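You operate a simulated robot arm through the tools that you are given. There is no shell and no other tool. Be economical: measure what you need, move in short steps, check, and stop when the job is done.

Carry out the task below with a simulated robot arm. There is one attempt and no reset: what you move stays moved.

JOB
Mash the boiled potatoes in the curry pot with milk and salt.
Fine: tip in the orange cup's milk and the green cup's salt first, spill none, put both back; mash till no lumps show; masher back on the side plate; the pink cup stays.
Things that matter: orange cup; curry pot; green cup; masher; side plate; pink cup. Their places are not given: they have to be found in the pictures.

It is judged by the outcome, as a careful person would: the job done as asked, and still so three seconds after it is handed in. It fails if anything else is knocked over, pushed out of place, dropped, spilled or broken.

ROBOT AND FRAMES
A 7-joint arm with a two-finger parallel gripper, fixed in place. Base frame: the origin is at the foot of the arm, x ahead of it, y to its left, z up; the work surface is at about z = 0.868. Lengths are in m, angles in degrees, forces in N, time in s.
With the tool pointing down near the work surface it reaches from about 0.3 to 0.7 m from the base axis. Its first joint turns from -66.0 to 66.0 degrees. Payload 1.57 kg.
Tool frame: the origin (TCP) lies between the finger pads and is the grasp point; the fingertips stand 0.03 m ahead of it; z points along the fingers, y is the line along which they close. The gripper opens to 0.11 m. The fingers are 0.024 m wide and 0.012 m thick; the gripper's body (0.048 by 0.112 m) begins 0.078 m behind the TCP.
Orientation is that of the tool frame in the base frame, as a unit quaternion [w, x, y, z]. With the fingers straight down and closing along the base's y, the tool's x points along the base's -x, its y along +y and its z along -z.

CONTROLS
- The arm moves only by the tool step_arm. Its argument "increments" is a list that holds one entry, the list of rows, each a list of 7 numbers: the shift along the base's x, y, z in cm, then the turn, a rotation vector about the base's x, y, z in degrees, then the opening, from 0 (shut) to 1 (fully open). In form: [[[x, y, z, wx, wy, wz, hand], ...]]. A call has 1 to 8 rows; each row is the pose to reach, as a shift and turn from the pose commanded when the call began. A row lasts 0.2 s, in which the tool goes at most 0.05 m and 8.6 degrees; a call with a longer step from one row to the next is refused whole, and so is a gripper value outside its range. Where a pose cannot be reached the arm comes as near as it can. A force on the tool above 40 N (or 10 N above the force at the start of the call, whichever is more), or a blocked arm, ends the call early, and 0.2 s more pass. Each finger travels about 0.108 m/s and halts on what it meets, pressing with about 25 N; the grip force reading is that of the motor and also rises with nothing between the fingers. The clock runs only during rows and for 0.2 s after the last one: add rows that repeat a pose to give the fingers time. It gives the time, the measured TCP pose, the force on the tool (base axes), the opening and the grip force at its end, in the units of the frame above (readings bear some noise).
- Cameras (640 x 400 px; columns grow to the right, rows downward): "scene" is fixed at [0.1564, -0.3849, 1.4024]; the picture's right is [0.85, -0.52, 0.00], its down [-0.30, -0.49, -0.82] and it looks along [0.43, 0.70, -0.57] (base axes); focal length 214 px, centre (320, 200). "wrist" rides on the gripper at [-0.036, 0, -0.08] in the tool frame; the picture's right is [0.00, -1.00, 0.00], its down [0.97, 0.00, -0.24] and it looks along [0.24, 0.00, 0.97] (tool axes); focal length 218 px, centre (320, 200).
- camera(camera): a new picture of that camera. It takes no simulated time.
- pixel_to_xyz(camera, pixels): for up to 12 pixels [column, row] of the newest picture of that camera ("zoom" is the newest enlarged one), the place [x, y, z] in the base frame of the surface seen there, good to about 0.002 m. It takes no simulated time.
- close_up(camera, box): a new picture of the part [left, top, right, bottom] of that camera's present view, enlarged. It takes no simulated time.
- close_job(): hands the job in; it is judged then, once.

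Work in short steps. Measure before you move; look again where a grasp or a placing could have gone wrong, and mend it. You have 80 turns and 38 pictures in all, those below and enlarged ones among them. Open the gripper and draw the arm clear of the work before you hand the job in, unless the task says otherwise; then end with one line.

The tools are called after "Emit:" as name(argument=value, ...) on one line, values as JSON. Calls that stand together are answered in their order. step_arm: Moves the arm, as the interface text tells. Its arguments: {"type":"object","properties":{"increments":{"type":"array"}},"required":["increments"]} The other tools are called the same way: camera (camera) takes a picture; pixel_to_xyz (camera, pixels) gives the place of the surface under pixels of a picture; close_up (camera, box) takes an enlarged picture of a part of a camera's view; close_job () hands the job in.

At the start:

```text
clock: 0.0
ee_pos: [0.3896, -0.0221, 1.2683]
tool_rot: [0.001, 0.001, 1.0, 0.0]
ft_force: [0.3, -1.2, 0.3]
finger_gap: 0.1101
finger_force: 0.0
```

scene: 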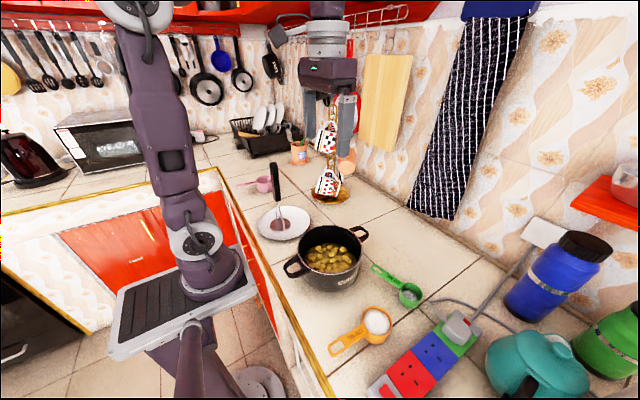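
wrist: 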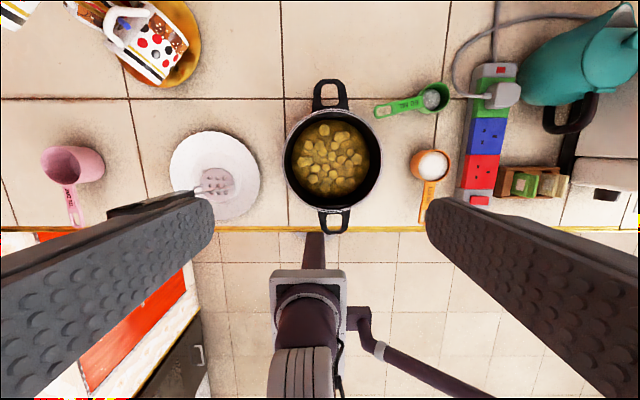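

The wrist view shows the pot at (333,160), orange cup at (432,165), green cup at (432,98), plate with masher at (215,175), pink cup at (75,165). I'll enlarge and measure these.

Emit:
close_up(camera="scene", box=[230, 140, 450, 370])

Emit:
close_up(camera="wrist", box=[160, 70, 480, 240])

Emit:
pixel_to_xyz(camera="wrist", pixels=[[432, 163], [428, 185], [429, 205], [425, 218], [433, 98], [412, 104], [395, 108], [380, 112], [330, 160], [332, 205], [332, 112], [285, 160]])

Emit:
pixel_to_xyz(camera="scene", pixels=[[273, 166], [275, 180], [278, 200], [280, 215], [281, 224], [260, 222], [307, 222], [385, 312], [363, 312], [350, 338], [335, 350], [335, 257]])

```text
1.74 times, centred on (340, 255) of scene
```

zoom: 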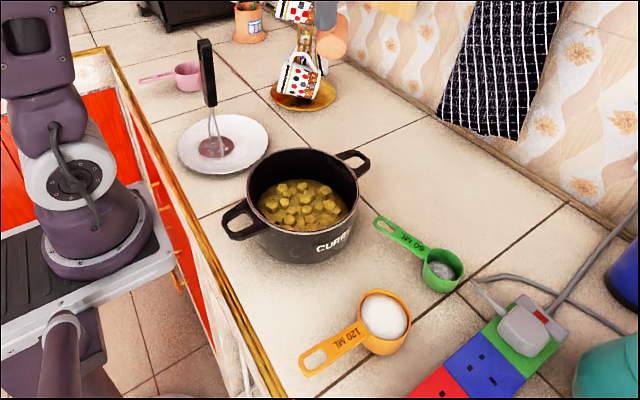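

```text
2.00 times, centred on (320, 155) of wrist
```

zoom: 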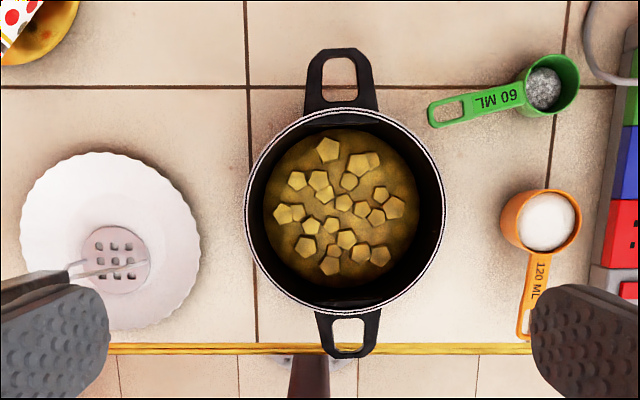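

```text
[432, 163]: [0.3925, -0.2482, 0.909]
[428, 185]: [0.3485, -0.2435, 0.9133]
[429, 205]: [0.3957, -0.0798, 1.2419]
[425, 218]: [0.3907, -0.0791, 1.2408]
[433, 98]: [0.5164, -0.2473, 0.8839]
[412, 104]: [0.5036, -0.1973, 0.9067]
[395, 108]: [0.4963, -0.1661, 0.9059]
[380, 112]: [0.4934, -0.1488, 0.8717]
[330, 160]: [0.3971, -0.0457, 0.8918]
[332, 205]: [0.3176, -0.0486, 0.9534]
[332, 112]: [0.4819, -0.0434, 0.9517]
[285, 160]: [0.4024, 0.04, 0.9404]
```

```text
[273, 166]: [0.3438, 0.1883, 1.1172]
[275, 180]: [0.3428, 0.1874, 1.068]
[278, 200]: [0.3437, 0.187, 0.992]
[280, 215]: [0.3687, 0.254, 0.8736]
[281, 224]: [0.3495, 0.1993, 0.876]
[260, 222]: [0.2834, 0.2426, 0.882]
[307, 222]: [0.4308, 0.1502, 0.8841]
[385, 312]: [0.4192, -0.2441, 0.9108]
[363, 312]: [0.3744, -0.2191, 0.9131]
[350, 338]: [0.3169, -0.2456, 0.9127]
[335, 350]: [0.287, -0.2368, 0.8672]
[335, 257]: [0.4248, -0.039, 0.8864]
```

The closest view is the wrist zoom; I'll measure the rims of both cups, the power strip edge and the masher.

Emit:
pixel_to_xyz(camera="zoom", pixels=[[525, 88], [577, 80], [548, 57], [548, 114], [504, 222], [579, 216], [545, 192], [545, 248], [600, 270], [615, 210], [432, 113], [545, 80]])

Emit:
close_up(camera="scene", box=[320, 250, 480, 370])

```text
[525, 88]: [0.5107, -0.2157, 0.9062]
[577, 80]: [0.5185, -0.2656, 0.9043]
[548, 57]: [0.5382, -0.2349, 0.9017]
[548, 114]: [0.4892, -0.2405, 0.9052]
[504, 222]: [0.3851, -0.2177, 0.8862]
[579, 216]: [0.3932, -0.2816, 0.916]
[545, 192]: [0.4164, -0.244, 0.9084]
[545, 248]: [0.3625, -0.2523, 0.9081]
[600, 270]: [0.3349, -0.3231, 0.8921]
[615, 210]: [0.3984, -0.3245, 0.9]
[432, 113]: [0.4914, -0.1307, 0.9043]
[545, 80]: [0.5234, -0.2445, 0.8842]
```

```text
3.33 times, centred on (400, 310) of scene
```

zoom: 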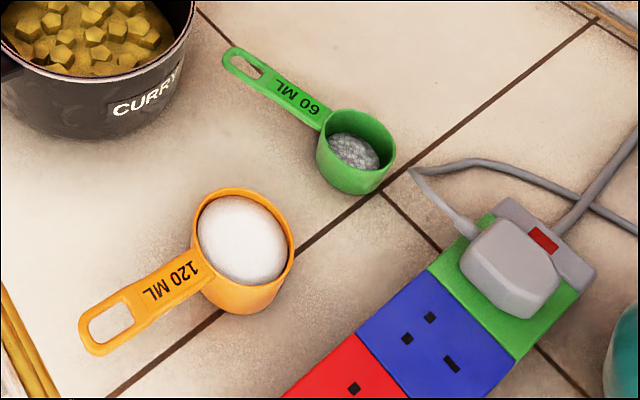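

Measuring the orange cup's rim and handle in the scene zoom (rim at (200,215)–(291,250), handle (80,345)–(205,275)), before moving over the green cup.

Emit:
pixel_to_xyz(camera="zoom", pixels=[[196, 222], [291, 250], [235, 190], [250, 285], [90, 347], [150, 295], [195, 270], [245, 305], [392, 150], [325, 120], [355, 112], [300, 110]])

Emit:
step_arm(increments=[[[1.5, -3, 0, 0, 0, -8.5, 1], [3, -6, 0, 0, 0, -17, 1], [4.5, -9, 0, 0, 0, -25.5, 1], [6, -12, 0, 0, 0, -34, 1], [7.5, -15, 0, 0, 0, -42.5, 1], [9, -18, -2, 0, 0, -51, 1], [10.5, -20, -4, 0, 0, -59.5, 1], [12.5, -22, -7, 0, 0, -68, 1]]])

```text
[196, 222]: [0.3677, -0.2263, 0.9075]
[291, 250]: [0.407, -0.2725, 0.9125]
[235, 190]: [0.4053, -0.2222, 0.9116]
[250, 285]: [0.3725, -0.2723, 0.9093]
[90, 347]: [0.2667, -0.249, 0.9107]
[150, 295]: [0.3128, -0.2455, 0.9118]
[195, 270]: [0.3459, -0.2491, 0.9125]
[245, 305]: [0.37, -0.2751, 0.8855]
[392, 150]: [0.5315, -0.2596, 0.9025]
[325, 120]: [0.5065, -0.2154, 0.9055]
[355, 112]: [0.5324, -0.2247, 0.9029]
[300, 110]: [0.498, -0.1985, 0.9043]
```

```text
clock: 1.8
ee_pos: [0.5159, -0.2435, 1.199]
tool_rot: [0.0, 0.561, 0.828, 0.0]
ft_force: [0.6, 0.0, 0.0]
finger_gap: 0.1099
finger_force: 0.0
```

Now I turn to -78° and centre over the green cup at (0.515,-0.241), descending part-way.

Emit:
step_arm(increments=[[[0, 0.1, -4, 0, 0, -5, 0.9], [0, 0.2, -8, 0, 0, -10, 0.8], [0, 0.2, -12, 0, 0, -10, 0.8], [0, 0.2, -16, 0, 0, -10, 0.8], [0, 0.2, -19, 0, 0, -10, 0.8]]])

Emit:
camera(camera="wrist")

```text
clock: 3.0
ee_pos: [0.5151, -0.2399, 1.0083]
tool_rot: [0.0, 0.63, 0.777, -0.001]
ft_force: [-0.1, 0.0, -0.2]
finger_gap: 0.0879
finger_force: 0.0
```

```text
32 pictures are left
```

wrist: 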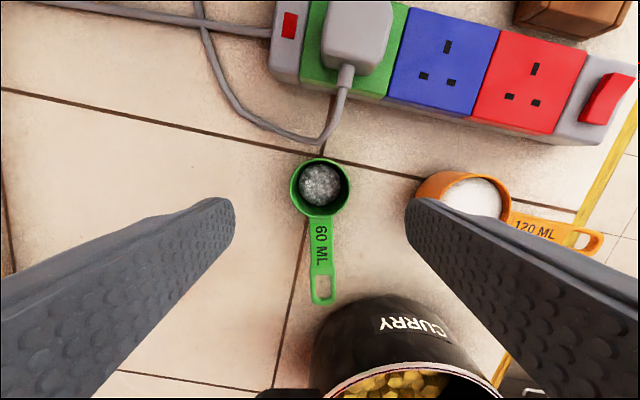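

The green cup sits on the fingers' centre column (320). Descending to z≈0.903 with fingers clear of the orange cup and pot, then closing gently.

Emit:
step_arm(increments=[[[0, -0.1, -4, 0, 0, 0, 0.75], [0, -0.1, -8, 0, 0, 0, 0.7], [0, -0.1, -10.4, 0, 0, 0, 0.7], [0, -0.1, -10.4, 0, 0, 0, 0.7]]])

Emit:
camera(camera="wrist")

```text
clock: 4.0
ee_pos: [0.5163, -0.2402, 0.9043]
tool_rot: [0.0, 0.629, 0.777, 0.001]
ft_force: [0.1, -0.2, -0.3]
finger_gap: 0.077
finger_force: 0.1
```

```text
31 pictures are left
```

wrist: 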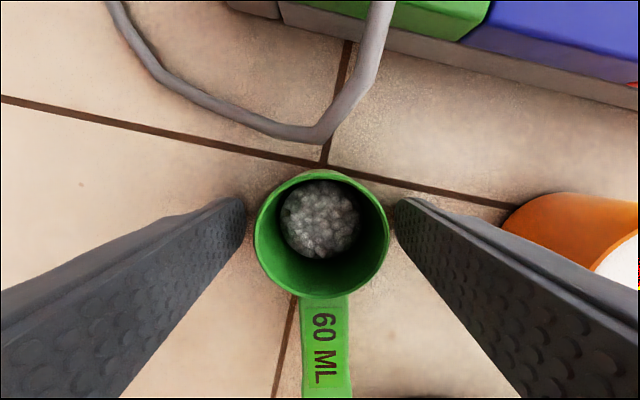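

The cup is centred between the fingers. Closing now.

Emit:
step_arm(increments=[[[0, 0, 0, 0, 0, 0, 0.6], [0, 0, 0, 0, 0, 0, 0.5], [0, 0, 0, 0, 0, 0, 0.4], [0, 0, 0, 0, 0, 0, 0.3], [0, 0, 0, 0, 0, 0, 0.3]]])

```text
clock: 5.2
ee_pos: [0.5163, -0.2405, 0.904]
tool_rot: [-0.001, 0.63, 0.777, 0.0]
ft_force: [0.9, -0.4, -0.1]
finger_gap: 0.0555
finger_force: 25.0
```

Held at 0.0555 m. Lifting straight up slowly, then across towards the pot.

Emit:
step_arm(increments=[[[0, 0, 1, 0, 0, 0, 0.3], [0, 0, 3, 0, 0, 0, 0.3], [0, 0, 6, 0, 0, 0, 0.3], [0, 0, 9.5, 0, 0, 0, 0.3], [0, 0, 13, 0, 0, 0, 0.3], [0, 0, 16, 0, 0, 0, 0.3], [0, 0, 18, 0, 0, 0, 0.3], [0, 0, 19, 0, 0, 0, 0.3]]])

Emit:
step_arm(increments=[[[-0.6, 1, 0, 0, 0, 0, 0.3], [-2, 3.3, 0, 0, 0, 0, 0.3], [-4, 6.5, 0, 0, 0, 0, 0.3], [-6, 10, 0, 0, 0, 0, 0.3], [-8, 13.3, 0, 0, 0, 0, 0.3], [-10, 16.5, 0, 0, 0, 0, 0.3], [-11.2, 18.5, 0, 0, 0, 0, 0.3], [-11.6, 19, 0, 0, 0, 0, 0.3]]])

Emit:
camera(camera="wrist")

```text
clock: 7.0
ee_pos: [0.5135, -0.2412, 1.0952]
tool_rot: [-0.001, 0.63, 0.777, 0.001]
ft_force: [-0.1, -0.1, -1.1]
finger_gap: 0.0553
finger_force: 25.1
```

```text
clock: 8.8
ee_pos: [0.4011, -0.0532, 1.0943]
tool_rot: [0.0, 0.629, 0.777, 0.0]
ft_force: [-0.2, 0.1, -1.0]
finger_gap: 0.0555
finger_force: 24.9
```

```text
30 pictures are left
```

wrist: 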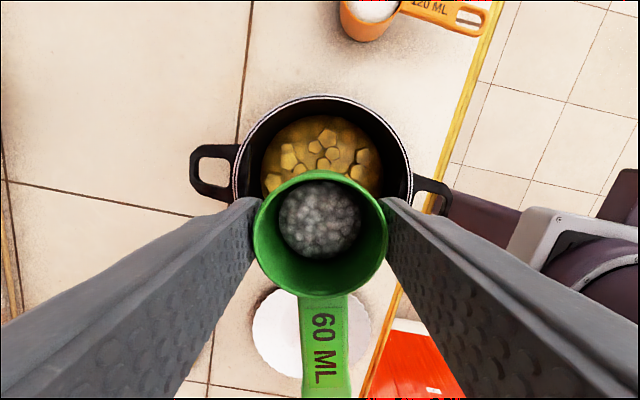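

The cup is over the pot, salt settled. Tilting about the fingers' axis (0.978,0.208,0) so the salt leaves opposite the handle; first to 51°.

Emit:
step_arm(increments=[[[0, 0, 0, 8.3, 1.77, 0, 0.3], [0, 0, 0, 16.6, 3.54, 0, 0.3], [0, 0, 0, 24.9, 5.3, 0, 0.3], [0, 0, 0, 33.2, 7.07, 0, 0.3], [0, 0, 0, 41.5, 8.84, 0, 0.3], [0, 0, 0, 49.8, 10.6, 0, 0.3]]])

Emit:
camera(camera="scene")

```text
clock: 10.2
ee_pos: [0.4004, -0.0526, 1.0956]
tool_rot: [-0.335, 0.567, 0.702, 0.271]
ft_force: [-0.4, -0.2, -0.8]
finger_gap: 0.0556
finger_force: 24.8
```

```text
29 pictures are left
```

scene: 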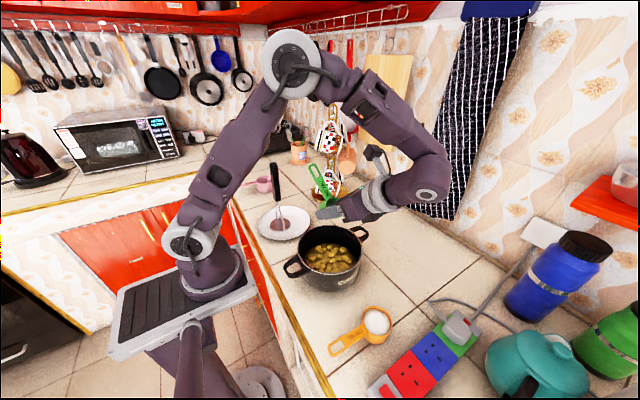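

Tracks well. Continuing the tilt to about 119°, rising 3 cm for clearance.

Emit:
step_arm(increments=[[[0, 0, 0.4, 8.3, 1.77, 0, 0.3], [0, 0, 0.8, 16.6, 3.54, 0, 0.3], [0, 0, 1.2, 24.9, 5.3, 0, 0.3], [0, 0, 1.6, 33.2, 7.07, 0, 0.3], [0, 0, 2, 41.5, 8.84, 0, 0.3], [0, 0, 2.4, 49.8, 10.6, 0, 0.3], [0, 0, 2.8, 58.1, 12.4, 0, 0.3], [0, 0, 3, 66.4, 14.15, 0, 0.3]]])

Emit:
close_up(camera="scene", box=[230, 120, 470, 300])

```text
clock: 12.0
ee_pos: [0.3996, -0.053, 1.1247]
tool_rot: [0.669, -0.32, -0.394, -0.542]
ft_force: [-0.5, -0.5, -0.1]
finger_gap: 0.0551
finger_force: 25.4
```

```text
2.22 times, centred on (350, 210) of scene
```

zoom: 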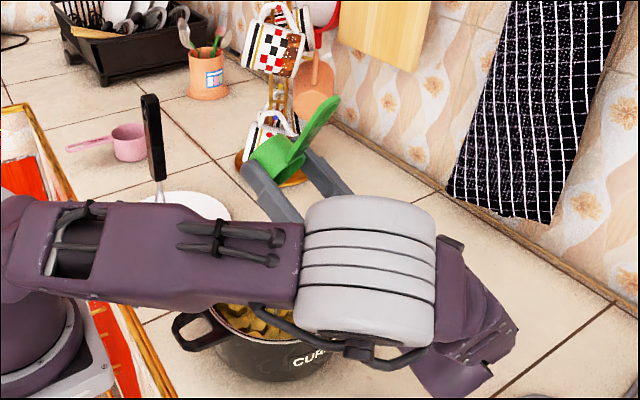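

The weight reading fell (−1.0→−0.1 N). Holding briefly and checking the cup with the wrist camera.

Emit:
step_arm(increments=[[[0, 0, 0, 3, 0.6, 0, 0.3], [0, 0, 0, 0, 0, 0, 0.3], [0, 0, 0, 3, 0.6, 0, 0.3], [0, 0, 0, 0, 0, 0, 0.3]]])

Emit:
camera(camera="wrist")

```text
clock: 13.0
ee_pos: [0.3999, -0.0519, 1.1249]
tool_rot: [0.669, -0.321, -0.396, -0.541]
ft_force: [0.0, 0.2, -0.4]
finger_gap: 0.0553
finger_force: 25.1
```

```text
27 pictures are left
```

wrist: 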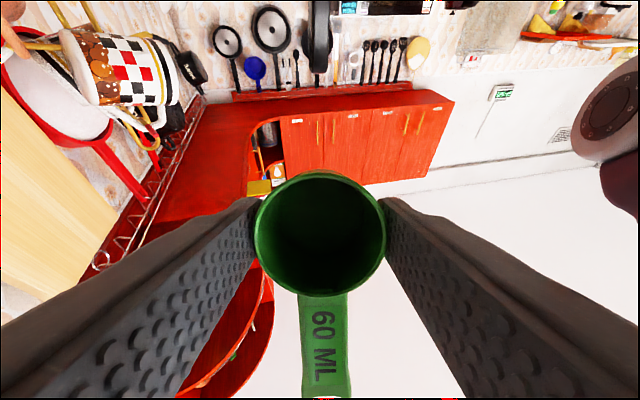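

The cup is empty. Tilting back upright by the reverse path.

Emit:
step_arm(increments=[[[0, 0, -0.2, -8.3, -1.77, 0, 0.3], [0, 0, -0.6, -16.6, -3.54, 0, 0.3], [0, 0, -1, -24.9, -5.3, 0, 0.3], [0, 0, -1.4, -33.2, -7.07, 0, 0.3], [0, 0, -1.8, -41.5, -8.84, 0, 0.3], [0, 0, -2.2, -49.8, -10.6, 0, 0.3], [0, 0, -2.6, -58.1, -12.4, 0, 0.3], [0, 0, -3, -66.4, -14.15, 0, 0.3]]])

Emit:
step_arm(increments=[[[0, 0, 0, -8.3, -1.77, 0, 0.3], [0, 0, 0, -16.6, -3.54, 0, 0.3], [0, 0, 0, -24.9, -5.3, 0, 0.3], [0, 0, 0, -33.2, -7.07, 0, 0.3], [0, 0, 0, -41.5, -8.84, 0, 0.3], [0, 0, 0, -49.8, -10.6, 0, 0.3], [0, 0, 0, -49.8, -10.6, 0, 0.3]]])

Emit:
step_arm(increments=[[[2, -3.3, 0, 0, 0, 0, 0.3], [4, -6.5, 0, 0, 0, 0, 0.3], [6, -10, 0, 0, 0, 0, 0.3], [8, -13.3, 0, 0, 0, 0, 0.3], [10, -16.5, 0, 0, 0, 0, 0.3], [11.6, -19, 0, 0, 0, 0, 0.3], [11.6, -19, 0, 0, 0, 0, 0.3]]])

```text
clock: 14.8
ee_pos: [0.3997, -0.0528, 1.0943]
tool_rot: [-0.333, 0.569, 0.702, 0.269]
ft_force: [0.6, 0.0, -0.4]
finger_gap: 0.0554
finger_force: 25.3
```

```text
clock: 16.4
ee_pos: [0.4004, -0.0524, 1.095]
tool_rot: [0.0, 0.629, 0.777, 0.0]
ft_force: [0.7, -0.5, -0.6]
finger_gap: 0.0556
finger_force: 24.9
```

```text
clock: 18.0
ee_pos: [0.5155, -0.2425, 1.0956]
tool_rot: [0.0, 0.629, 0.778, 0.0]
ft_force: [-0.3, -0.7, -0.3]
finger_gap: 0.0552
finger_force: 24.4
```

Upright and back over its spot. Lowering the same 19 cm.

Emit:
step_arm(increments=[[[0, 0, -4, 0, 0, 0, 0.3], [0, 0, -8, 0, 0, 0, 0.3], [0, 0, -12, 0, 0, 0, 0.3], [0, 0, -15, 0, 0, 0, 0.3], [0, 0, -17, 0, 0, 0, 0.3], [0, 0, -18.3, 0, 0, 0, 0.3], [0, 0, -18.9, 0, 0, 0, 0.3], [0, 0, -18.9, 0, 0, 0, 0.3]]])

Emit:
step_arm(increments=[[[0, 0, -0.1, 0, 0, 0, 0.45], [0, 0, -0.1, 0, 0, 0, 0.55], [0, 0, -0.1, 0, 0, 0, 0.65], [0, 0, -0.1, 0, 0, 0, 0.75], [0, 0, 1, 0, 0, 0, 0.75], [0, 0, 4, 0, 0, 0, 0.75], [0, 0, 8, 0, 0, 0, 0.75], [0, 0, 12, 0, 0, 0, 0.75]]])

Emit:
camera(camera="wrist")

```text
clock: 19.8
ee_pos: [0.5164, -0.2419, 0.906]
tool_rot: [0.0, 0.63, 0.777, -0.001]
ft_force: [0.4, 0.3, -0.3]
finger_gap: 0.0553
finger_force: 24.6
```

```text
clock: 21.6
ee_pos: [0.5172, -0.2417, 1.0272]
tool_rot: [0.0, 0.629, 0.777, 0.0]
ft_force: [0.2, 0.1, 0.8]
finger_gap: 0.0826
finger_force: 0.1
```

```text
26 pictures are left
```

wrist: 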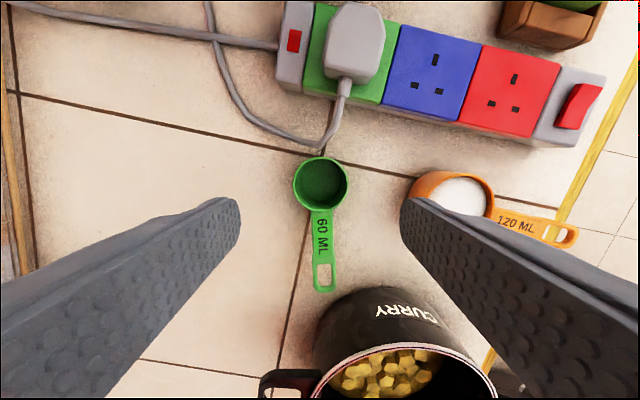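

Green cup is back on its spot, no salt on the table. Next I rise, turn back to yaw 0 and go over the orange cup at (0.389,-0.249).

Emit:
step_arm(increments=[[[0, 0, 3, 0, 0, 5, 0.78], [-1, 0, 6, 0, 0, 13, 0.78], [-3, 0, 9, 0, 0, 21, 0.78], [-5, 0, 9, 0, 0, 29, 0.78], [-7, 0, 9, 0, 0, 37, 0.78], [-9, 0, 9, 0, 0, 45, 0.78], [-11, -0.5, 9, 0, 0, 53, 0.78], [-12.8, -0.7, 9, 0, 0, 61, 0.78]]])

Emit:
step_arm(increments=[[[0, 0, 0, 0, 0, 8.5, 0.78], [0, 0, -3, 0, 0, 17, 0.78], [0, 0, -6, 0, 0, 17, 0.78], [0, 0, -9, 0, 0, 17, 0.78], [0, 0, -10, 0, 0, 17, 0.78]]])

Emit:
camera(camera="wrist")

```text
clock: 23.4
ee_pos: [0.387, -0.2495, 1.1169]
tool_rot: [0.0, 0.147, 0.989, 0.0]
ft_force: [-0.9, 0.8, -0.3]
finger_gap: 0.0856
finger_force: 0.1
```

```text
clock: 24.6
ee_pos: [0.3891, -0.2482, 1.0155]
tool_rot: [-0.001, -0.001, 1.0, 0.0]
ft_force: [-0.4, 0.4, -0.2]
finger_gap: 0.0859
finger_force: 0.0
```

```text
25 pictures are left
```

wrist: 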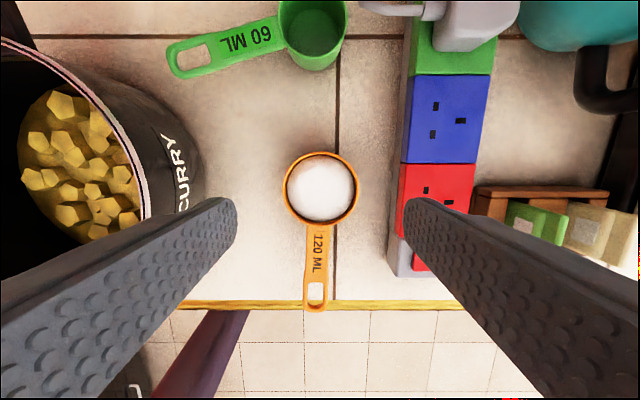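

Cup is centred at column 320. Descending to z≈0.906.

Emit:
pixel_to_xyz(camera="wrist", pixels=[[285, 190], [357, 188], [320, 153], [317, 300], [317, 235]])

Emit:
step_arm(increments=[[[0, 0, -3, 0, 0, 0, 0.78], [0, 0, -6, 0, 0, 0, 0.78], [0, 0, -9, 0, 0, 0, 0.78], [0, 0, -10.5, 0, 0, 0, 0.78], [0, 0, -11, 0, 0, 0, 0.78], [0, 0, -11, 0, 0, 0, 0.78]]])

Emit:
camera(camera="wrist")

```text
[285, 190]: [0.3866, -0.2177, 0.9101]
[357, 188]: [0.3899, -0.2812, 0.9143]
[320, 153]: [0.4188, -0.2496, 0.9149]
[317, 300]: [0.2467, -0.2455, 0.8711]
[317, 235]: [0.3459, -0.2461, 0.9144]
```

```text
clock: 26.0
ee_pos: [0.3877, -0.2487, 0.9072]
tool_rot: [0.0, 0.0, 1.0, 0.0]
ft_force: [0.3, 0.6, -0.6]
finger_gap: 0.0859
finger_force: 0.2
```

```text
24 pictures are left
```

wrist: 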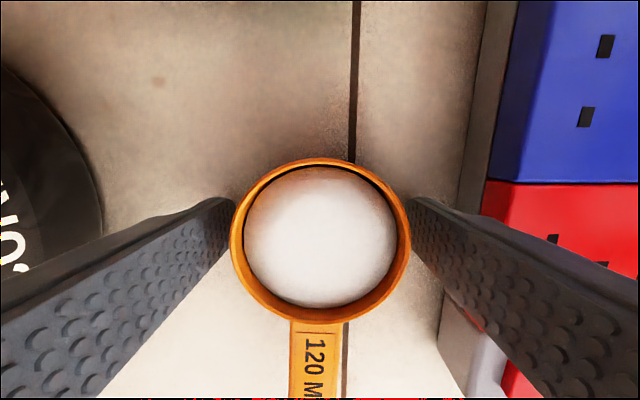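

Centred. Closing slowly to avoid jolting the milk.

Emit:
step_arm(increments=[[[0, 0, 0, 0, 0, 0, 0.72], [0, 0, 0, 0, 0, 0, 0.66], [0, 0, 0, 0, 0, 0, 0.6], [0, 0, 0, 0, 0, 0, 0.55], [0, 0, 0, 0, 0, 0, 0.5], [0, 0, 0, 0, 0, 0, 0.4], [0, 0, 0, 0, 0, 0, 0.4]]])

Emit:
step_arm(increments=[[[0, 0, 0.3, 0, 0, 0, 0.4], [0, 0, 1, 0, 0, 0, 0.4], [0, 0, 2, 0, 0, 0, 0.4], [0, 0, 3.5, 0, 0, 0, 0.4], [0, 0, 5, 0, 0, 0, 0.4], [0, 0, 6.3, 0, 0, 0, 0.4], [0, 0, 7.2, 0, 0, 0, 0.4], [0, 0, 7.5, 0, 0, 0, 0.4]]])

Emit:
step_arm(increments=[[[0, 0, 0.5, 0, 0, -2, 0.4], [0, 0, 2, 0, 0, -6, 0.4], [0, 0, 4, 0, 0, -12, 0.4], [0, 0, 6, 0, 0, -18, 0.4], [0, 0, 8, 0, 0, -24, 0.4], [0, 0, 9.6, 0, 0, -30, 0.4], [0, 0, 10.7, 0, 0, -35, 0.4], [0, 0, 11, 0, 0, -38, 0.4]]])

Emit:
camera(camera="wrist")

```text
clock: 27.6
ee_pos: [0.3886, -0.2486, 0.9066]
tool_rot: [0.0, 0.001, 1.0, -0.001]
ft_force: [0.4, 0.3, 2.4]
finger_gap: 0.0696
finger_force: 24.9
```

```text
clock: 29.4
ee_pos: [0.3867, -0.2497, 0.9818]
tool_rot: [0.0, 0.0, 1.0, -0.001]
ft_force: [0.4, -0.4, -1.2]
finger_gap: 0.0695
finger_force: 25.1
```

```text
clock: 31.2
ee_pos: [0.3875, -0.2482, 1.0911]
tool_rot: [0.001, 0.326, 0.945, 0.0]
ft_force: [0.3, 0.1, -2.0]
finger_gap: 0.0699
finger_force: 25.5
```

```text
23 pictures are left
```

wrist: 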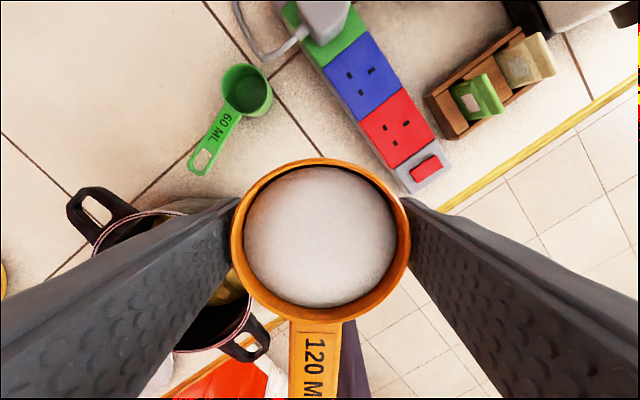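

Milk is level and full inside. Moving smoothly above the pot (TCP to about (0.395,-0.02)) while finishing the yaw to -78°.

Emit:
step_arm(increments=[[[0, 0.4, 0, 0, 0, -2, 0.4], [0.1, 1.6, 0, 0, 0, -7, 0.4], [0.2, 3.6, 0, 0, 0, -13, 0.4], [0.3, 6, 0, 0, 0, -19, 0.4], [0.4, 8.4, 0, 0, 0, -25, 0.4], [0.5, 10.8, 0, 0, 0, -31, 0.4], [0.6, 13.2, 0, 0, 0, -36, 0.4], [0.6, 15.4, 0, 0, 0, -40, 0.4]]])

Emit:
step_arm(increments=[[[0, 1.8, 0, 0, 0, 0, 0.4], [0, 3.6, 0, 0, 0, 0, 0.4], [0, 5.2, 0, 0, 0, 0, 0.4], [0, 6.4, 0, 0, 0, 0, 0.4], [0, 7.2, 0, 0, 0, 0, 0.4], [0, 7.5, 0, 0, 0, 0, 0.4], [0, 7.5, 0, 0, 0, 0, 0.4]]])

Emit:
camera(camera="wrist")

```text
clock: 33.0
ee_pos: [0.3948, -0.0951, 1.0917]
tool_rot: [0.0, 0.63, 0.777, 0.001]
ft_force: [-0.1, -0.7, -1.6]
finger_gap: 0.0696
finger_force: 25.0
```

```text
clock: 34.6
ee_pos: [0.3932, -0.0185, 1.0893]
tool_rot: [0.001, 0.63, 0.777, 0.0]
ft_force: [0.4, 0.4, -1.5]
finger_gap: 0.0697
finger_force: 24.7
```

```text
22 pictures are left
```

wrist: 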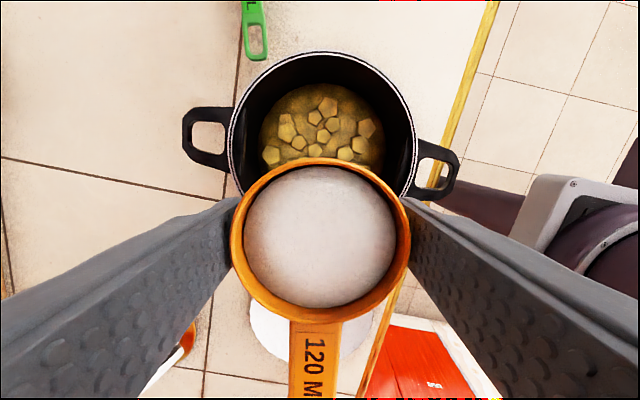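

The cup's pouring lip is above the pot. Tilting slowly, 5° per row.

Emit:
step_arm(increments=[[[0, 0, 0, 4.9, 1.04, 0, 0.4], [0, 0, 0, 9.8, 2.08, 0, 0.4], [0, 0, 0, 14.7, 3.12, 0, 0.4], [0, 0, 0, 19.6, 4.16, 0, 0.4], [0, 0, 0, 24.5, 5.2, 0, 0.4], [0, 0, 0, 29.3, 6.24, 0, 0.4], [0, 0, 0, 34.2, 7.28, 0, 0.4], [0, 0, 0, 39.1, 8.32, 0, 0.4]]])

Emit:
step_arm(increments=[[[0, 0, 0, 4.9, 1.04, 0, 0.4], [0, 0, 0, 9.8, 2.08, 0, 0.4], [0, 0, 0, 14.7, 3.12, 0, 0.4], [0, 0, 0, 19.6, 4.16, 0, 0.4], [0, 0, 0, 24.5, 5.2, 0, 0.4], [0, 0, 0, 29.3, 6.24, 0, 0.4], [0, 0, 0, 34.2, 7.28, 0, 0.4], [0, 0, 0, 39.1, 8.32, 0, 0.4]]])

Emit:
close_up(camera="scene", box=[240, 130, 460, 330])

```text
clock: 36.4
ee_pos: [0.394, -0.0196, 1.0912]
tool_rot: [-0.266, 0.591, 0.73, 0.216]
ft_force: [0.6, 0.7, -0.7]
finger_gap: 0.0694
finger_force: 25.0
```

```text
clock: 38.2
ee_pos: [0.3937, -0.02, 1.0904]
tool_rot: [-0.5, 0.481, 0.596, 0.404]
ft_force: [-0.4, -0.5, -0.1]
finger_gap: 0.0696
finger_force: 25.4
```

```text
2.00 times, centred on (350, 230) of scene
```

zoom: 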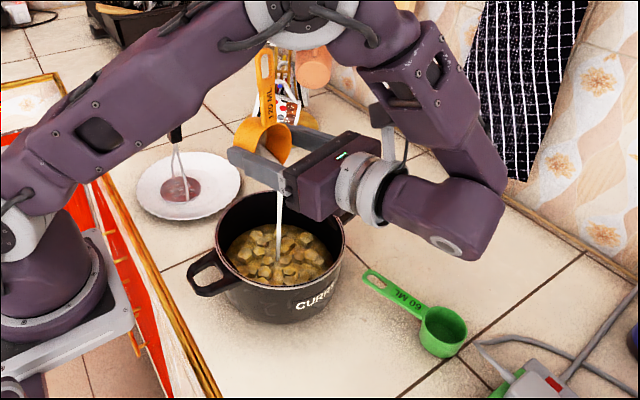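

The milk stream falls into the pot's middle. Continuing to about 120° with a slight rise, then holding.

Emit:
step_arm(increments=[[[0, 0, 0.4, 4.9, 1.04, 0, 0.4], [0, 0, 0.8, 9.8, 2.08, 0, 0.4], [0, 0, 1.2, 14.7, 3.12, 0, 0.4], [0, 0, 1.6, 19.6, 4.16, 0, 0.4], [0, 0, 2, 24.5, 5.2, 0, 0.4], [0, 0, 2.4, 29.3, 6.24, 0, 0.4], [0, 0, 2.8, 34.2, 7.28, 0, 0.4], [0, 0, 3, 39.1, 8.32, 0, 0.4]]])

Emit:
step_arm(increments=[[[0, 0, 0, 0, 0, 0, 0.4], [0, 0, 0, 0, 0, 0, 0.4], [0, 0, 0, 0, 0, 0, 0.4], [0, 0, 0, 0, 0, 0, 0.4], [0, 0, 0, 0, 0, 0, 0.4], [0, 0, 0, 0, 0, 0, 0.4], [0, 0, 0, 0, 0, 0, 0.4], [0, 0, 0, 0, 0, 0, 0.4]]])

Emit:
camera(camera="wrist")

```text
clock: 40.0
ee_pos: [0.3931, -0.0193, 1.122]
tool_rot: [0.673, -0.315, -0.388, -0.545]
ft_force: [0.1, -0.3, 0.2]
finger_gap: 0.0696
finger_force: 25.4
```

```text
clock: 41.8
ee_pos: [0.3932, -0.0183, 1.1197]
tool_rot: [0.673, -0.315, -0.39, -0.544]
ft_force: [-0.2, 0.2, -0.5]
finger_gap: 0.0695
finger_force: 25.0
```

```text
20 pictures are left
```

wrist: 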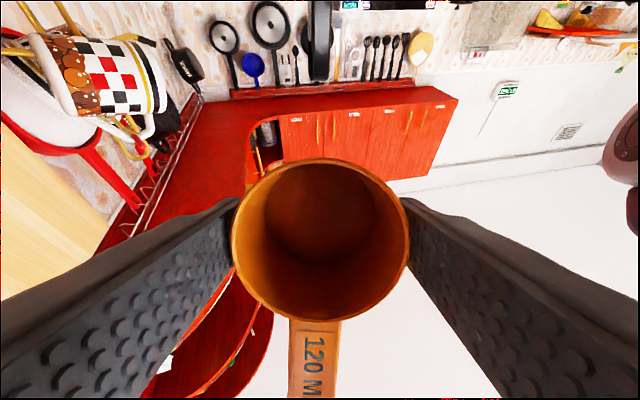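

The orange cup is empty. Reversing the tilt (120° back) and the move.

Emit:
step_arm(increments=[[[0, 0, -0.4, -8.2, -1.743, 0, 0.4], [0, 0, -0.8, -16.4, -3.486, 0, 0.4], [0, 0, -1.2, -24.6, -5.229, 0, 0.4], [0, 0, -1.6, -32.8, -6.97, 0, 0.4], [0, 0, -2, -41, -8.715, 0, 0.4], [0, 0, -2.4, -49.2, -10.46, 0, 0.4], [0, 0, -2.8, -57.4, -12.2, 0, 0.4], [0, 0, -3, -65.6, -13.94, 0, 0.4]]])

Emit:
step_arm(increments=[[[0, 0, 0, -8.2, -1.743, 0, 0.4], [0, 0, 0, -16.4, -3.486, 0, 0.4], [0, 0, 0, -24.6, -5.229, 0, 0.4], [0, 0, 0, -32.8, -6.97, 0, 0.4], [0, 0, 0, -41, -8.715, 0, 0.4], [0, 0, 0, -49.2, -10.46, 0, 0.4], [0, 0, 0, -51.7, -11.02, 0, 0.4], [0, 0, 0, -51.7, -11.02, 0, 0.4]]])

Emit:
step_arm(increments=[[[0, -3, 0, 0, 0, 8, 0.4], [-0.1, -6, 0, 0, 0, 16, 0.4], [-0.2, -9, 0, 0, 0, 24, 0.4], [-0.3, -12, 0, 0, 0, 32, 0.4], [-0.4, -15, 0, 0, 0, 40, 0.4], [-0.5, -18, 0, 0, 0, 48, 0.4], [-0.6, -21, 0, 0, 0, 56, 0.4], [-0.6, -22.9, 0, 0, 0, 64, 0.4]]])

Emit:
step_arm(increments=[[[0, 0, -3, 0, 0, 7, 0.4], [0, 0, -6, 0, 0, 14, 0.4], [0, 0, -9, 0, 0, 14, 0.4], [0, 0, -12, 0, 0, 14, 0.4], [0, 0, -14.5, 0, 0, 14, 0.4], [0, 0, -16, 0, 0, 14, 0.4], [0, 0, -16, 0, 0, 14, 0.4]]])

Emit:
camera(camera="wrist")

```text
clock: 43.6
ee_pos: [0.395, -0.0202, 1.0904]
tool_rot: [-0.346, 0.563, 0.696, 0.28]
ft_force: [0.6, -0.3, 0.0]
finger_gap: 0.0694
finger_force: 25.6
```

```text
clock: 45.4
ee_pos: [0.394, -0.0198, 1.0901]
tool_rot: [0.001, 0.629, 0.777, -0.001]
ft_force: [0.1, -0.3, -0.1]
finger_gap: 0.0692
finger_force: 25.0
```

```text
clock: 47.2
ee_pos: [0.3889, -0.2496, 1.0912]
tool_rot: [0.0, 0.121, 0.993, 0.0]
ft_force: [0.1, -0.1, -0.3]
finger_gap: 0.0692
finger_force: 24.8
```

```text
clock: 48.8
ee_pos: [0.3873, -0.249, 0.9304]
tool_rot: [0.0, 0.0, 1.0, 0.0]
ft_force: [-0.2, -0.2, 0.2]
finger_gap: 0.0695
finger_force: 24.7
```

```text
19 pictures are left
```

wrist: 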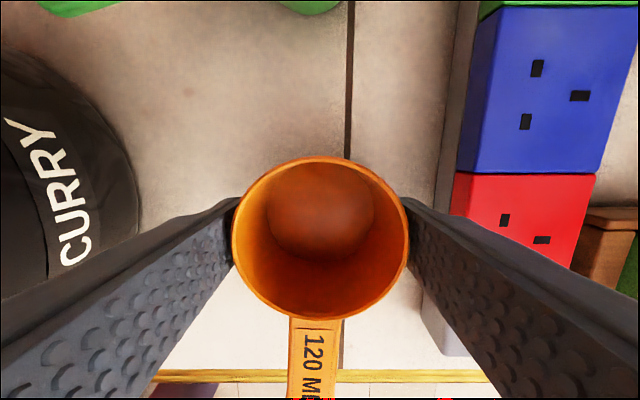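

Upright over its spot at z 0.930; lowering the last 2.4 cm, releasing, and rising.

Emit:
step_arm(increments=[[[0, 0, -1.3, 0, 0, 0, 0.4], [0, 0, -2.1, 0, 0, 0, 0.4], [0, 0, -2.35, 0, 0, 0, 0.4], [0, 0, -2.45, 0, 0, 0, 0.4], [0, 0, -2.45, 0, 0, 0, 0.6], [0, 0, -2.45, 0, 0, 0, 0.68], [0, 0, -2.45, 0, 0, 0, 0.78], [0, 0, -2.45, 0, 0, 0, 0.78]]])

Emit:
step_arm(increments=[[[0, 0, 1, 0, 0, 0, 0.78], [0, 0, 4, 0, 0, 0, 0.78], [0, 0, 8, 0, 0, 0, 0.78], [0, 1, 12, 0, 0, 0, 0.78], [0, 4, 17, 0, 0, 0, 0.78], [0, 8, 20, 0, 0, 0, 0.78], [0, 12, 23, 0, 0, 0, 0.78], [-0.5, 16, 26, 0, 0, 0, 0.78]]])

Emit:
camera(camera="wrist")

```text
clock: 50.6
ee_pos: [0.3879, -0.2487, 0.9071]
tool_rot: [0.0, 0.001, 1.0, 0.001]
ft_force: [0.5, 0.3, -1.0]
finger_gap: 0.0858
finger_force: 0.0
```

```text
refused: row 5 steps farther than a row can; nothing moved
```

```text
18 pictures are left
```

wrist: 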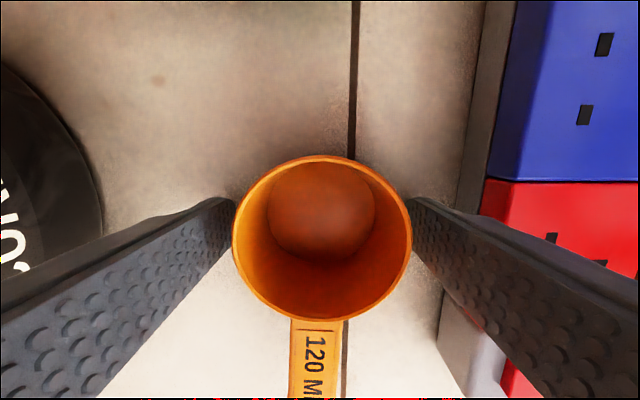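

The cup is set down and released (same view as before the grasp). Rising straight, then moving left at a safe height over the masher.

Emit:
step_arm(increments=[[[0, 0, 1, 0, 0, 0, 0.78], [0, 0, 5, 0, 0, 0, 0.78], [0, 0, 9.5, 0, 0, 0, 0.78], [0, 0, 14, 0, 0, 0, 0.78], [0, 0, 18.5, 0, 0, 0, 0.78], [0, 0, 23, 0, 0, 0, 0.78], [0, 0, 27.5, 0, 0, 0, 0.78], [0, 0, 32, 0, 0, 0, 0.78]]])

Emit:
step_arm(increments=[[[-0.3, 4, 1, 0, 0, 0, 0.6], [-0.8, 8, 2, 0, 0, 0, 0.6], [-1.4, 12.5, 3, 0, 0, 0, 0.6], [-2, 17, 3, 0, 0, 0, 0.6], [-2.6, 21.5, 3, 0, 0, 0, 0.6], [-3.2, 26, 3, 0, 0, 0, 0.6], [-3.7, 30.5, 3, 0, 0, 0, 0.6], [-4.2, 34, 3, 0, 0, 0, 0.6]]])

Emit:
camera(camera="wrist")

Emit:
close_up(camera="scene", box=[220, 130, 440, 360])

```text
clock: 52.4
ee_pos: [0.3872, -0.2495, 1.227]
tool_rot: [0.0, 0.0, 1.0, 0.001]
ft_force: [0.0, -1.6, -0.6]
finger_gap: 0.0855
finger_force: 0.0
```

```text
clock: 54.2
ee_pos: [0.3458, 0.0905, 1.2551]
tool_rot: [0.0, 0.0, 1.0, 0.0]
ft_force: [0.5, -0.2, 0.5]
finger_gap: 0.066
finger_force: 0.1
```

```text
17 pictures are left
```

wrist: 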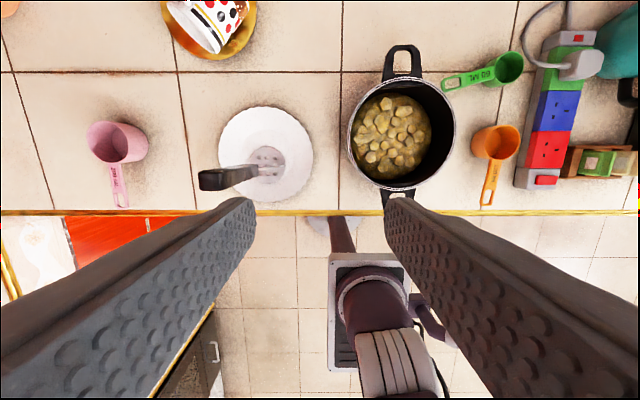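

```text
1.74 times, centred on (330, 245) of scene
```

zoom: 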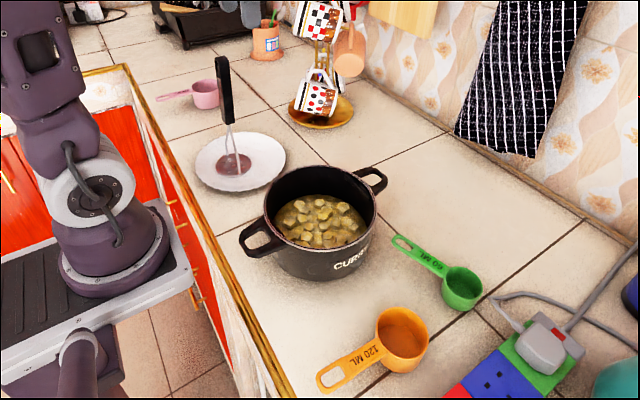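

Both cups are back and nothing spilled. Measuring the masher: handle top at zoom (222,60), base (228,122), head (233,163); plate edges too.

Emit:
pixel_to_xyz(camera="zoom", pixels=[[222, 59], [225, 80], [228, 105], [229, 121], [218, 90], [232, 90], [228, 160], [216, 163], [250, 160], [232, 172], [196, 160], [284, 158]])

Emit:
pixel_to_xyz(camera="wrist", pixels=[[203, 180], [212, 170], [212, 188], [225, 178], [245, 173], [250, 155], [284, 155], [268, 147], [268, 170], [220, 150], [312, 150], [268, 108]])

Emit:
close_up(camera="wrist", box=[190, 100, 320, 205])

```text
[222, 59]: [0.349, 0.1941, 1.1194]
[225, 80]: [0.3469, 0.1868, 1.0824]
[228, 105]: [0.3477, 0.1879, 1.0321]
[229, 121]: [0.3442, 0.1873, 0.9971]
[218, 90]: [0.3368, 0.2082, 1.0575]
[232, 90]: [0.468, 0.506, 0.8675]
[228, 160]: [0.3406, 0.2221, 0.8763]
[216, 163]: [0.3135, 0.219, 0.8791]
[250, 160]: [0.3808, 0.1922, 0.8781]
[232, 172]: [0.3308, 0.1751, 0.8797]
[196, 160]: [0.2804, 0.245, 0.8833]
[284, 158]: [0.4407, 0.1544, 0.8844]
```

```text
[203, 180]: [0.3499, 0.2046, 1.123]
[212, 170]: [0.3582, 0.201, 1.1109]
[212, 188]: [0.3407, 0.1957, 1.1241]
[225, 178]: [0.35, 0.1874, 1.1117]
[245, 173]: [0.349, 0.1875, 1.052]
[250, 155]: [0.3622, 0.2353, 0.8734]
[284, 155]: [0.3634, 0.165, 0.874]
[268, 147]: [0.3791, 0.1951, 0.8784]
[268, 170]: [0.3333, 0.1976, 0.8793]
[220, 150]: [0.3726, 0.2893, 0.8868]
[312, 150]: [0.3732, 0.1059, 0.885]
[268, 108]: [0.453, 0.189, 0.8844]
```

```text
3.81 times, centred on (255, 152) of wrist
```

zoom: 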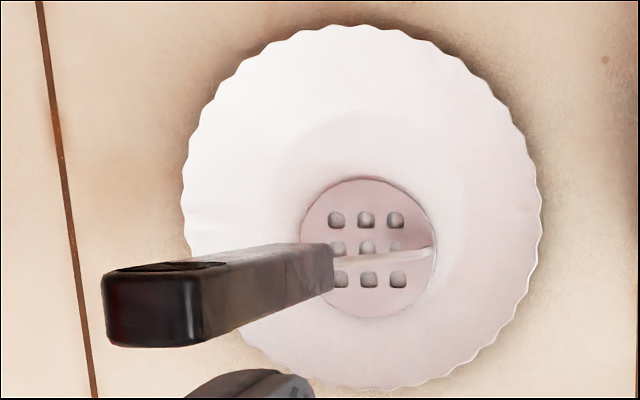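

The handle is vertical, centre about (0.349,0.197), top 1.123. Moving over it and partly down.

Emit:
step_arm(increments=[[[0.1, 3.5, 0, 0, 0, 0, 0.6], [0.2, 7, 0, 0, 0, 0, 0.6], [0.3, 10.6, 0, 0, 0, 0, 0.6], [0.3, 10.6, -3, 0, 0, 0, 0.6], [0.3, 10.6, -7, 0, 0, 0, 0.6], [0.3, 10.6, -8.5, 0, 0, 0, 0.6]]])

Emit:
camera(camera="wrist")

```text
clock: 55.6
ee_pos: [0.3502, 0.1985, 1.1714]
tool_rot: [0.0, 0.0, 1.0, 0.0]
ft_force: [-0.2, -0.5, -0.5]
finger_gap: 0.066
finger_force: 0.1
```

```text
14 pictures are left
```

wrist: 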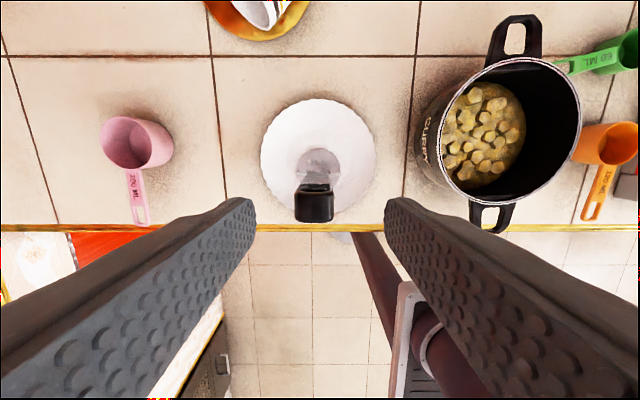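

The handle lies between the fingers (column 314, 3 mm off). Lowering 10 cm and closing.

Emit:
pixel_to_xyz(camera="wrist", pixels=[[297, 205], [331, 205], [314, 192], [314, 218]])

Emit:
step_arm(increments=[[[0, 0, -3, 0, 0, 0, 0.6], [0, 0, -6, 0, 0, 0, 0.6], [0, 0, -9, 0, 0, 0, 0.6], [0, 0, -10, 0, 0, 0, 0.6], [0, 0, -10, 0, 0, 0, 0.6]]])

```text
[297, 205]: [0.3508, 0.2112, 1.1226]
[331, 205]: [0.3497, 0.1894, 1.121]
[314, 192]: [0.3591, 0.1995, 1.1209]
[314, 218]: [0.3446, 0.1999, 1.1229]
```

```text
clock: 56.8
ee_pos: [0.3483, 0.1982, 1.071]
tool_rot: [0.0, 0.001, 1.0, 0.0]
ft_force: [0.2, -0.2, -0.2]
finger_gap: 0.0661
finger_force: 0.1
```

Handle centre is (0.351,0.200); correcting by 2 mm and closing.

Emit:
step_arm(increments=[[[0.2, 0.2, 0, 0, 0, 0, 0.5], [0.2, 0.2, 0, 0, 0, 0, 0.35], [0.2, 0.2, 0, 0, 0, 0, 0.25], [0.2, 0.2, 0, 0, 0, 0, 0.1], [0.2, 0.2, 0, 0, 0, 0, 0], [0.2, 0.2, 0, 0, 0, 0, 0]]])

Emit:
step_arm(increments=[[[0, 0, 1, 0, 0, 0, 0], [0, 0, 4, 0, 0, 0, 0], [0, 0, 7, 0, 0, 0, 0], [0, 0, 10, 0, 0, 0, 0], [0, 0, 13, 0, 0, 0, 0], [0, 0, 15, 0, 0, 0, 0]]])

Emit:
camera(camera="scene")

```text
clock: 58.2
ee_pos: [0.3509, 0.1995, 1.0724]
tool_rot: [0.001, 0.0, 1.0, 0.0]
ft_force: [0.8, -0.6, -0.4]
finger_gap: 0.0265
finger_force: 25.4
```

```text
clock: 59.6
ee_pos: [0.3514, 0.1973, 1.2231]
tool_rot: [0.0, 0.0, 1.0, 0.0]
ft_force: [0.1, 0.4, -1.6]
finger_gap: 0.0262
finger_force: 25.1
```

```text
13 pictures are left
```

scene: 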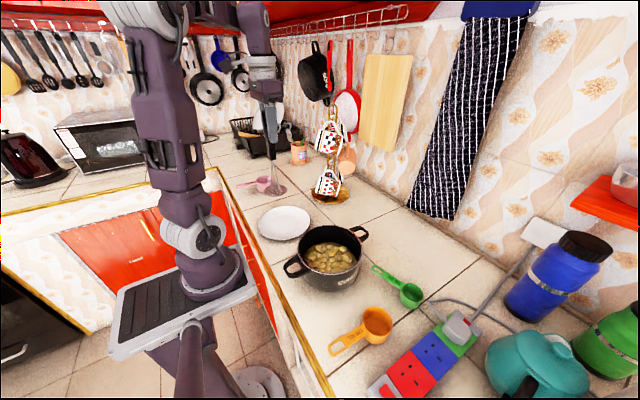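

Masher lifted, plate undisturbed. Measuring the pot rim and contents in this scene view for the mashing strokes.

Emit:
close_up(camera="scene", box=[280, 210, 380, 300])

Emit:
step_arm(increments=[[[0.6, -4, 0, 0, 0, 0, 0], [1.2, -8, 0, 0, 0, 0, 0], [1.9, -12, 0, 0, 0, 0, 0], [2.6, -16, 0, 0, 0, 0, 0], [3.5, -20, 0, 0, 0, 0, 0], [4.2, -22, 0, 0, 0, 0, 0], [4.9, -24.2, 0, 0, 0, 0, 0]]])

```text
4.44 times, centred on (330, 255) of scene
```

zoom: 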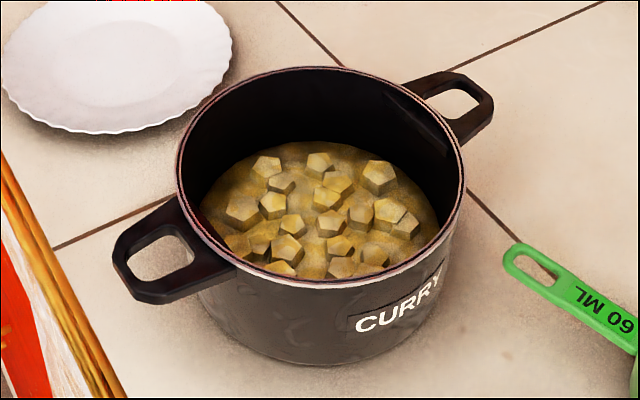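

```text
clock: 61.2
ee_pos: [0.3973, -0.044, 1.2201]
tool_rot: [0.0, 0.001, 1.0, 0.0]
ft_force: [0.0, 0.4, -2.1]
finger_gap: 0.0261
finger_force: 24.6
```

Emit:
pixel_to_xyz(camera="zoom", pixels=[[178, 170], [465, 170], [320, 68], [320, 290], [215, 95], [420, 105], [345, 180], [380, 160], [240, 210], [300, 150], [280, 270], [415, 245]])

Emit:
camera(camera="wrist")

```text
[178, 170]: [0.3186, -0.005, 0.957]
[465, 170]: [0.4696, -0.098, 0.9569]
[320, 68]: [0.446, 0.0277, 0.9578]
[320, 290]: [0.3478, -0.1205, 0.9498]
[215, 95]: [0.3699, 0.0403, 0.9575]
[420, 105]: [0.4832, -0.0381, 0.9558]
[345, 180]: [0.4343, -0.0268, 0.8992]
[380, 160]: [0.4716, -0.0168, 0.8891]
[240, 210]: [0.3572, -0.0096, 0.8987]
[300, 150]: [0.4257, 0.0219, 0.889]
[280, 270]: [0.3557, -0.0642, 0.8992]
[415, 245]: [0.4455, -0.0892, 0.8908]
```

```text
11 pictures are left
```

wrist: 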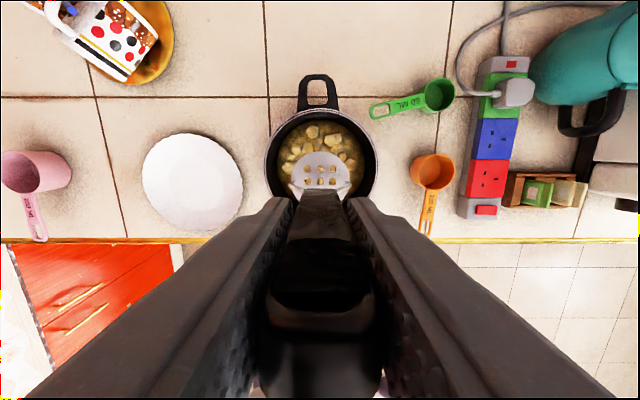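

Pot centre ≈ (0.3975,-0.047), inner radius ≈0.082; the masher head radius ≈0.036 and its bottom is 0.195 below the TCP. First a careful central press down to TCP z≈1.078.

Emit:
step_arm(increments=[[[0.3, -0.3, -4, 0, 0, 0, 0], [0.3, -0.3, -8, 0, 0, 0, 0], [0.3, -0.3, -11, 0, 0, 0, 0], [0.3, -0.3, -12.5, 0, 0, 0, 0], [0.3, -0.3, -13.3, 0, 0, 0, 0], [0.3, -0.3, -13.8, 0, 0, 0, 0], [0.3, -0.3, -14.2, 0, 0, 0, 0]]])

```text
clock: 62.8
ee_pos: [0.4028, -0.0469, 1.079]
tool_rot: [0.0, 0.001, 1.0, -0.001]
ft_force: [0.3, -1.0, -1.0]
finger_gap: 0.0264
finger_force: 24.8
```

No contact force yet, so the contents yield. Mashing round a ring of radius 3.5 cm with up-and-down strokes.

Emit:
step_arm(increments=[[[3.5, 0, 3, 0, 0, 0, 0], [3.5, 0, -0.3, 0, 0, 0, 0], [2.5, 2.5, 3, 0, 0, 0, 0], [2.5, 2.5, -0.3, 0, 0, 0, 0], [0, 3.5, 3, 0, 0, 0, 0], [0, 3.5, -0.3, 0, 0, 0, 0], [-2.5, 2.5, 3, 0, 0, 0, 0], [-2.5, 2.5, -0.3, 0, 0, 0, 0]]])

Emit:
step_arm(increments=[[[-1, -2.5, 3.3, 0, 0, 0, 0], [-1, -2.5, 0, 0, 0, 0, 0], [0, -5, 3.3, 0, 0, 0, 0], [0, -5, 0, 0, 0, 0, 0], [2.5, -6, 3.3, 0, 0, 0, 0], [2.5, -6, 0, 0, 0, 0, 0], [5, -5, 3.3, 0, 0, 0, 0], [5, -5, 0, 0, 0, 0, 0]]])

Emit:
step_arm(increments=[[[-2.5, 2.5, 3.3, 0, 0, 0, 0], [-2.5, 2.5, 0, 0, 0, 0, 0], [-2.5, 2.5, 0, 0, 0, 0, 0], [-2.5, 2.5, 4, 0, 0, 0, 0], [-2.5, 2.5, 8, 0, 0, 0, 0], [-2.5, 2.5, 12, 0, 0, 0, 0]]])

Emit:
close_up(camera="scene", box=[280, 210, 380, 300])

```text
clock: 64.6
ee_pos: [0.3799, -0.0205, 1.0765]
tool_rot: [0.0, 0.0, 1.0, 0.0]
ft_force: [-0.1, -0.4, -1.8]
finger_gap: 0.0265
finger_force: 24.5
```

```text
clock: 66.4
ee_pos: [0.4278, -0.0718, 1.077]
tool_rot: [0.0, -0.001, 1.0, 0.0]
ft_force: [0.5, 0.0, -0.8]
finger_gap: 0.0263
finger_force: 25.3
```

```text
clock: 67.8
ee_pos: [0.4035, -0.0441, 1.1985]
tool_rot: [0.0, 0.0, 1.0, 0.001]
ft_force: [0.2, -0.9, -1.5]
finger_gap: 0.0264
finger_force: 25.6
```

```text
4.44 times, centred on (330, 255) of scene
```

zoom: 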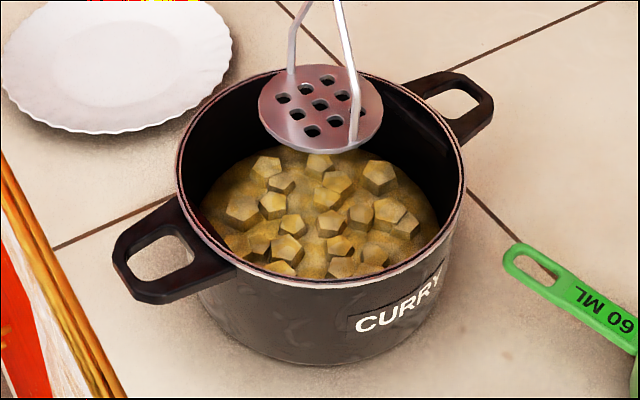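

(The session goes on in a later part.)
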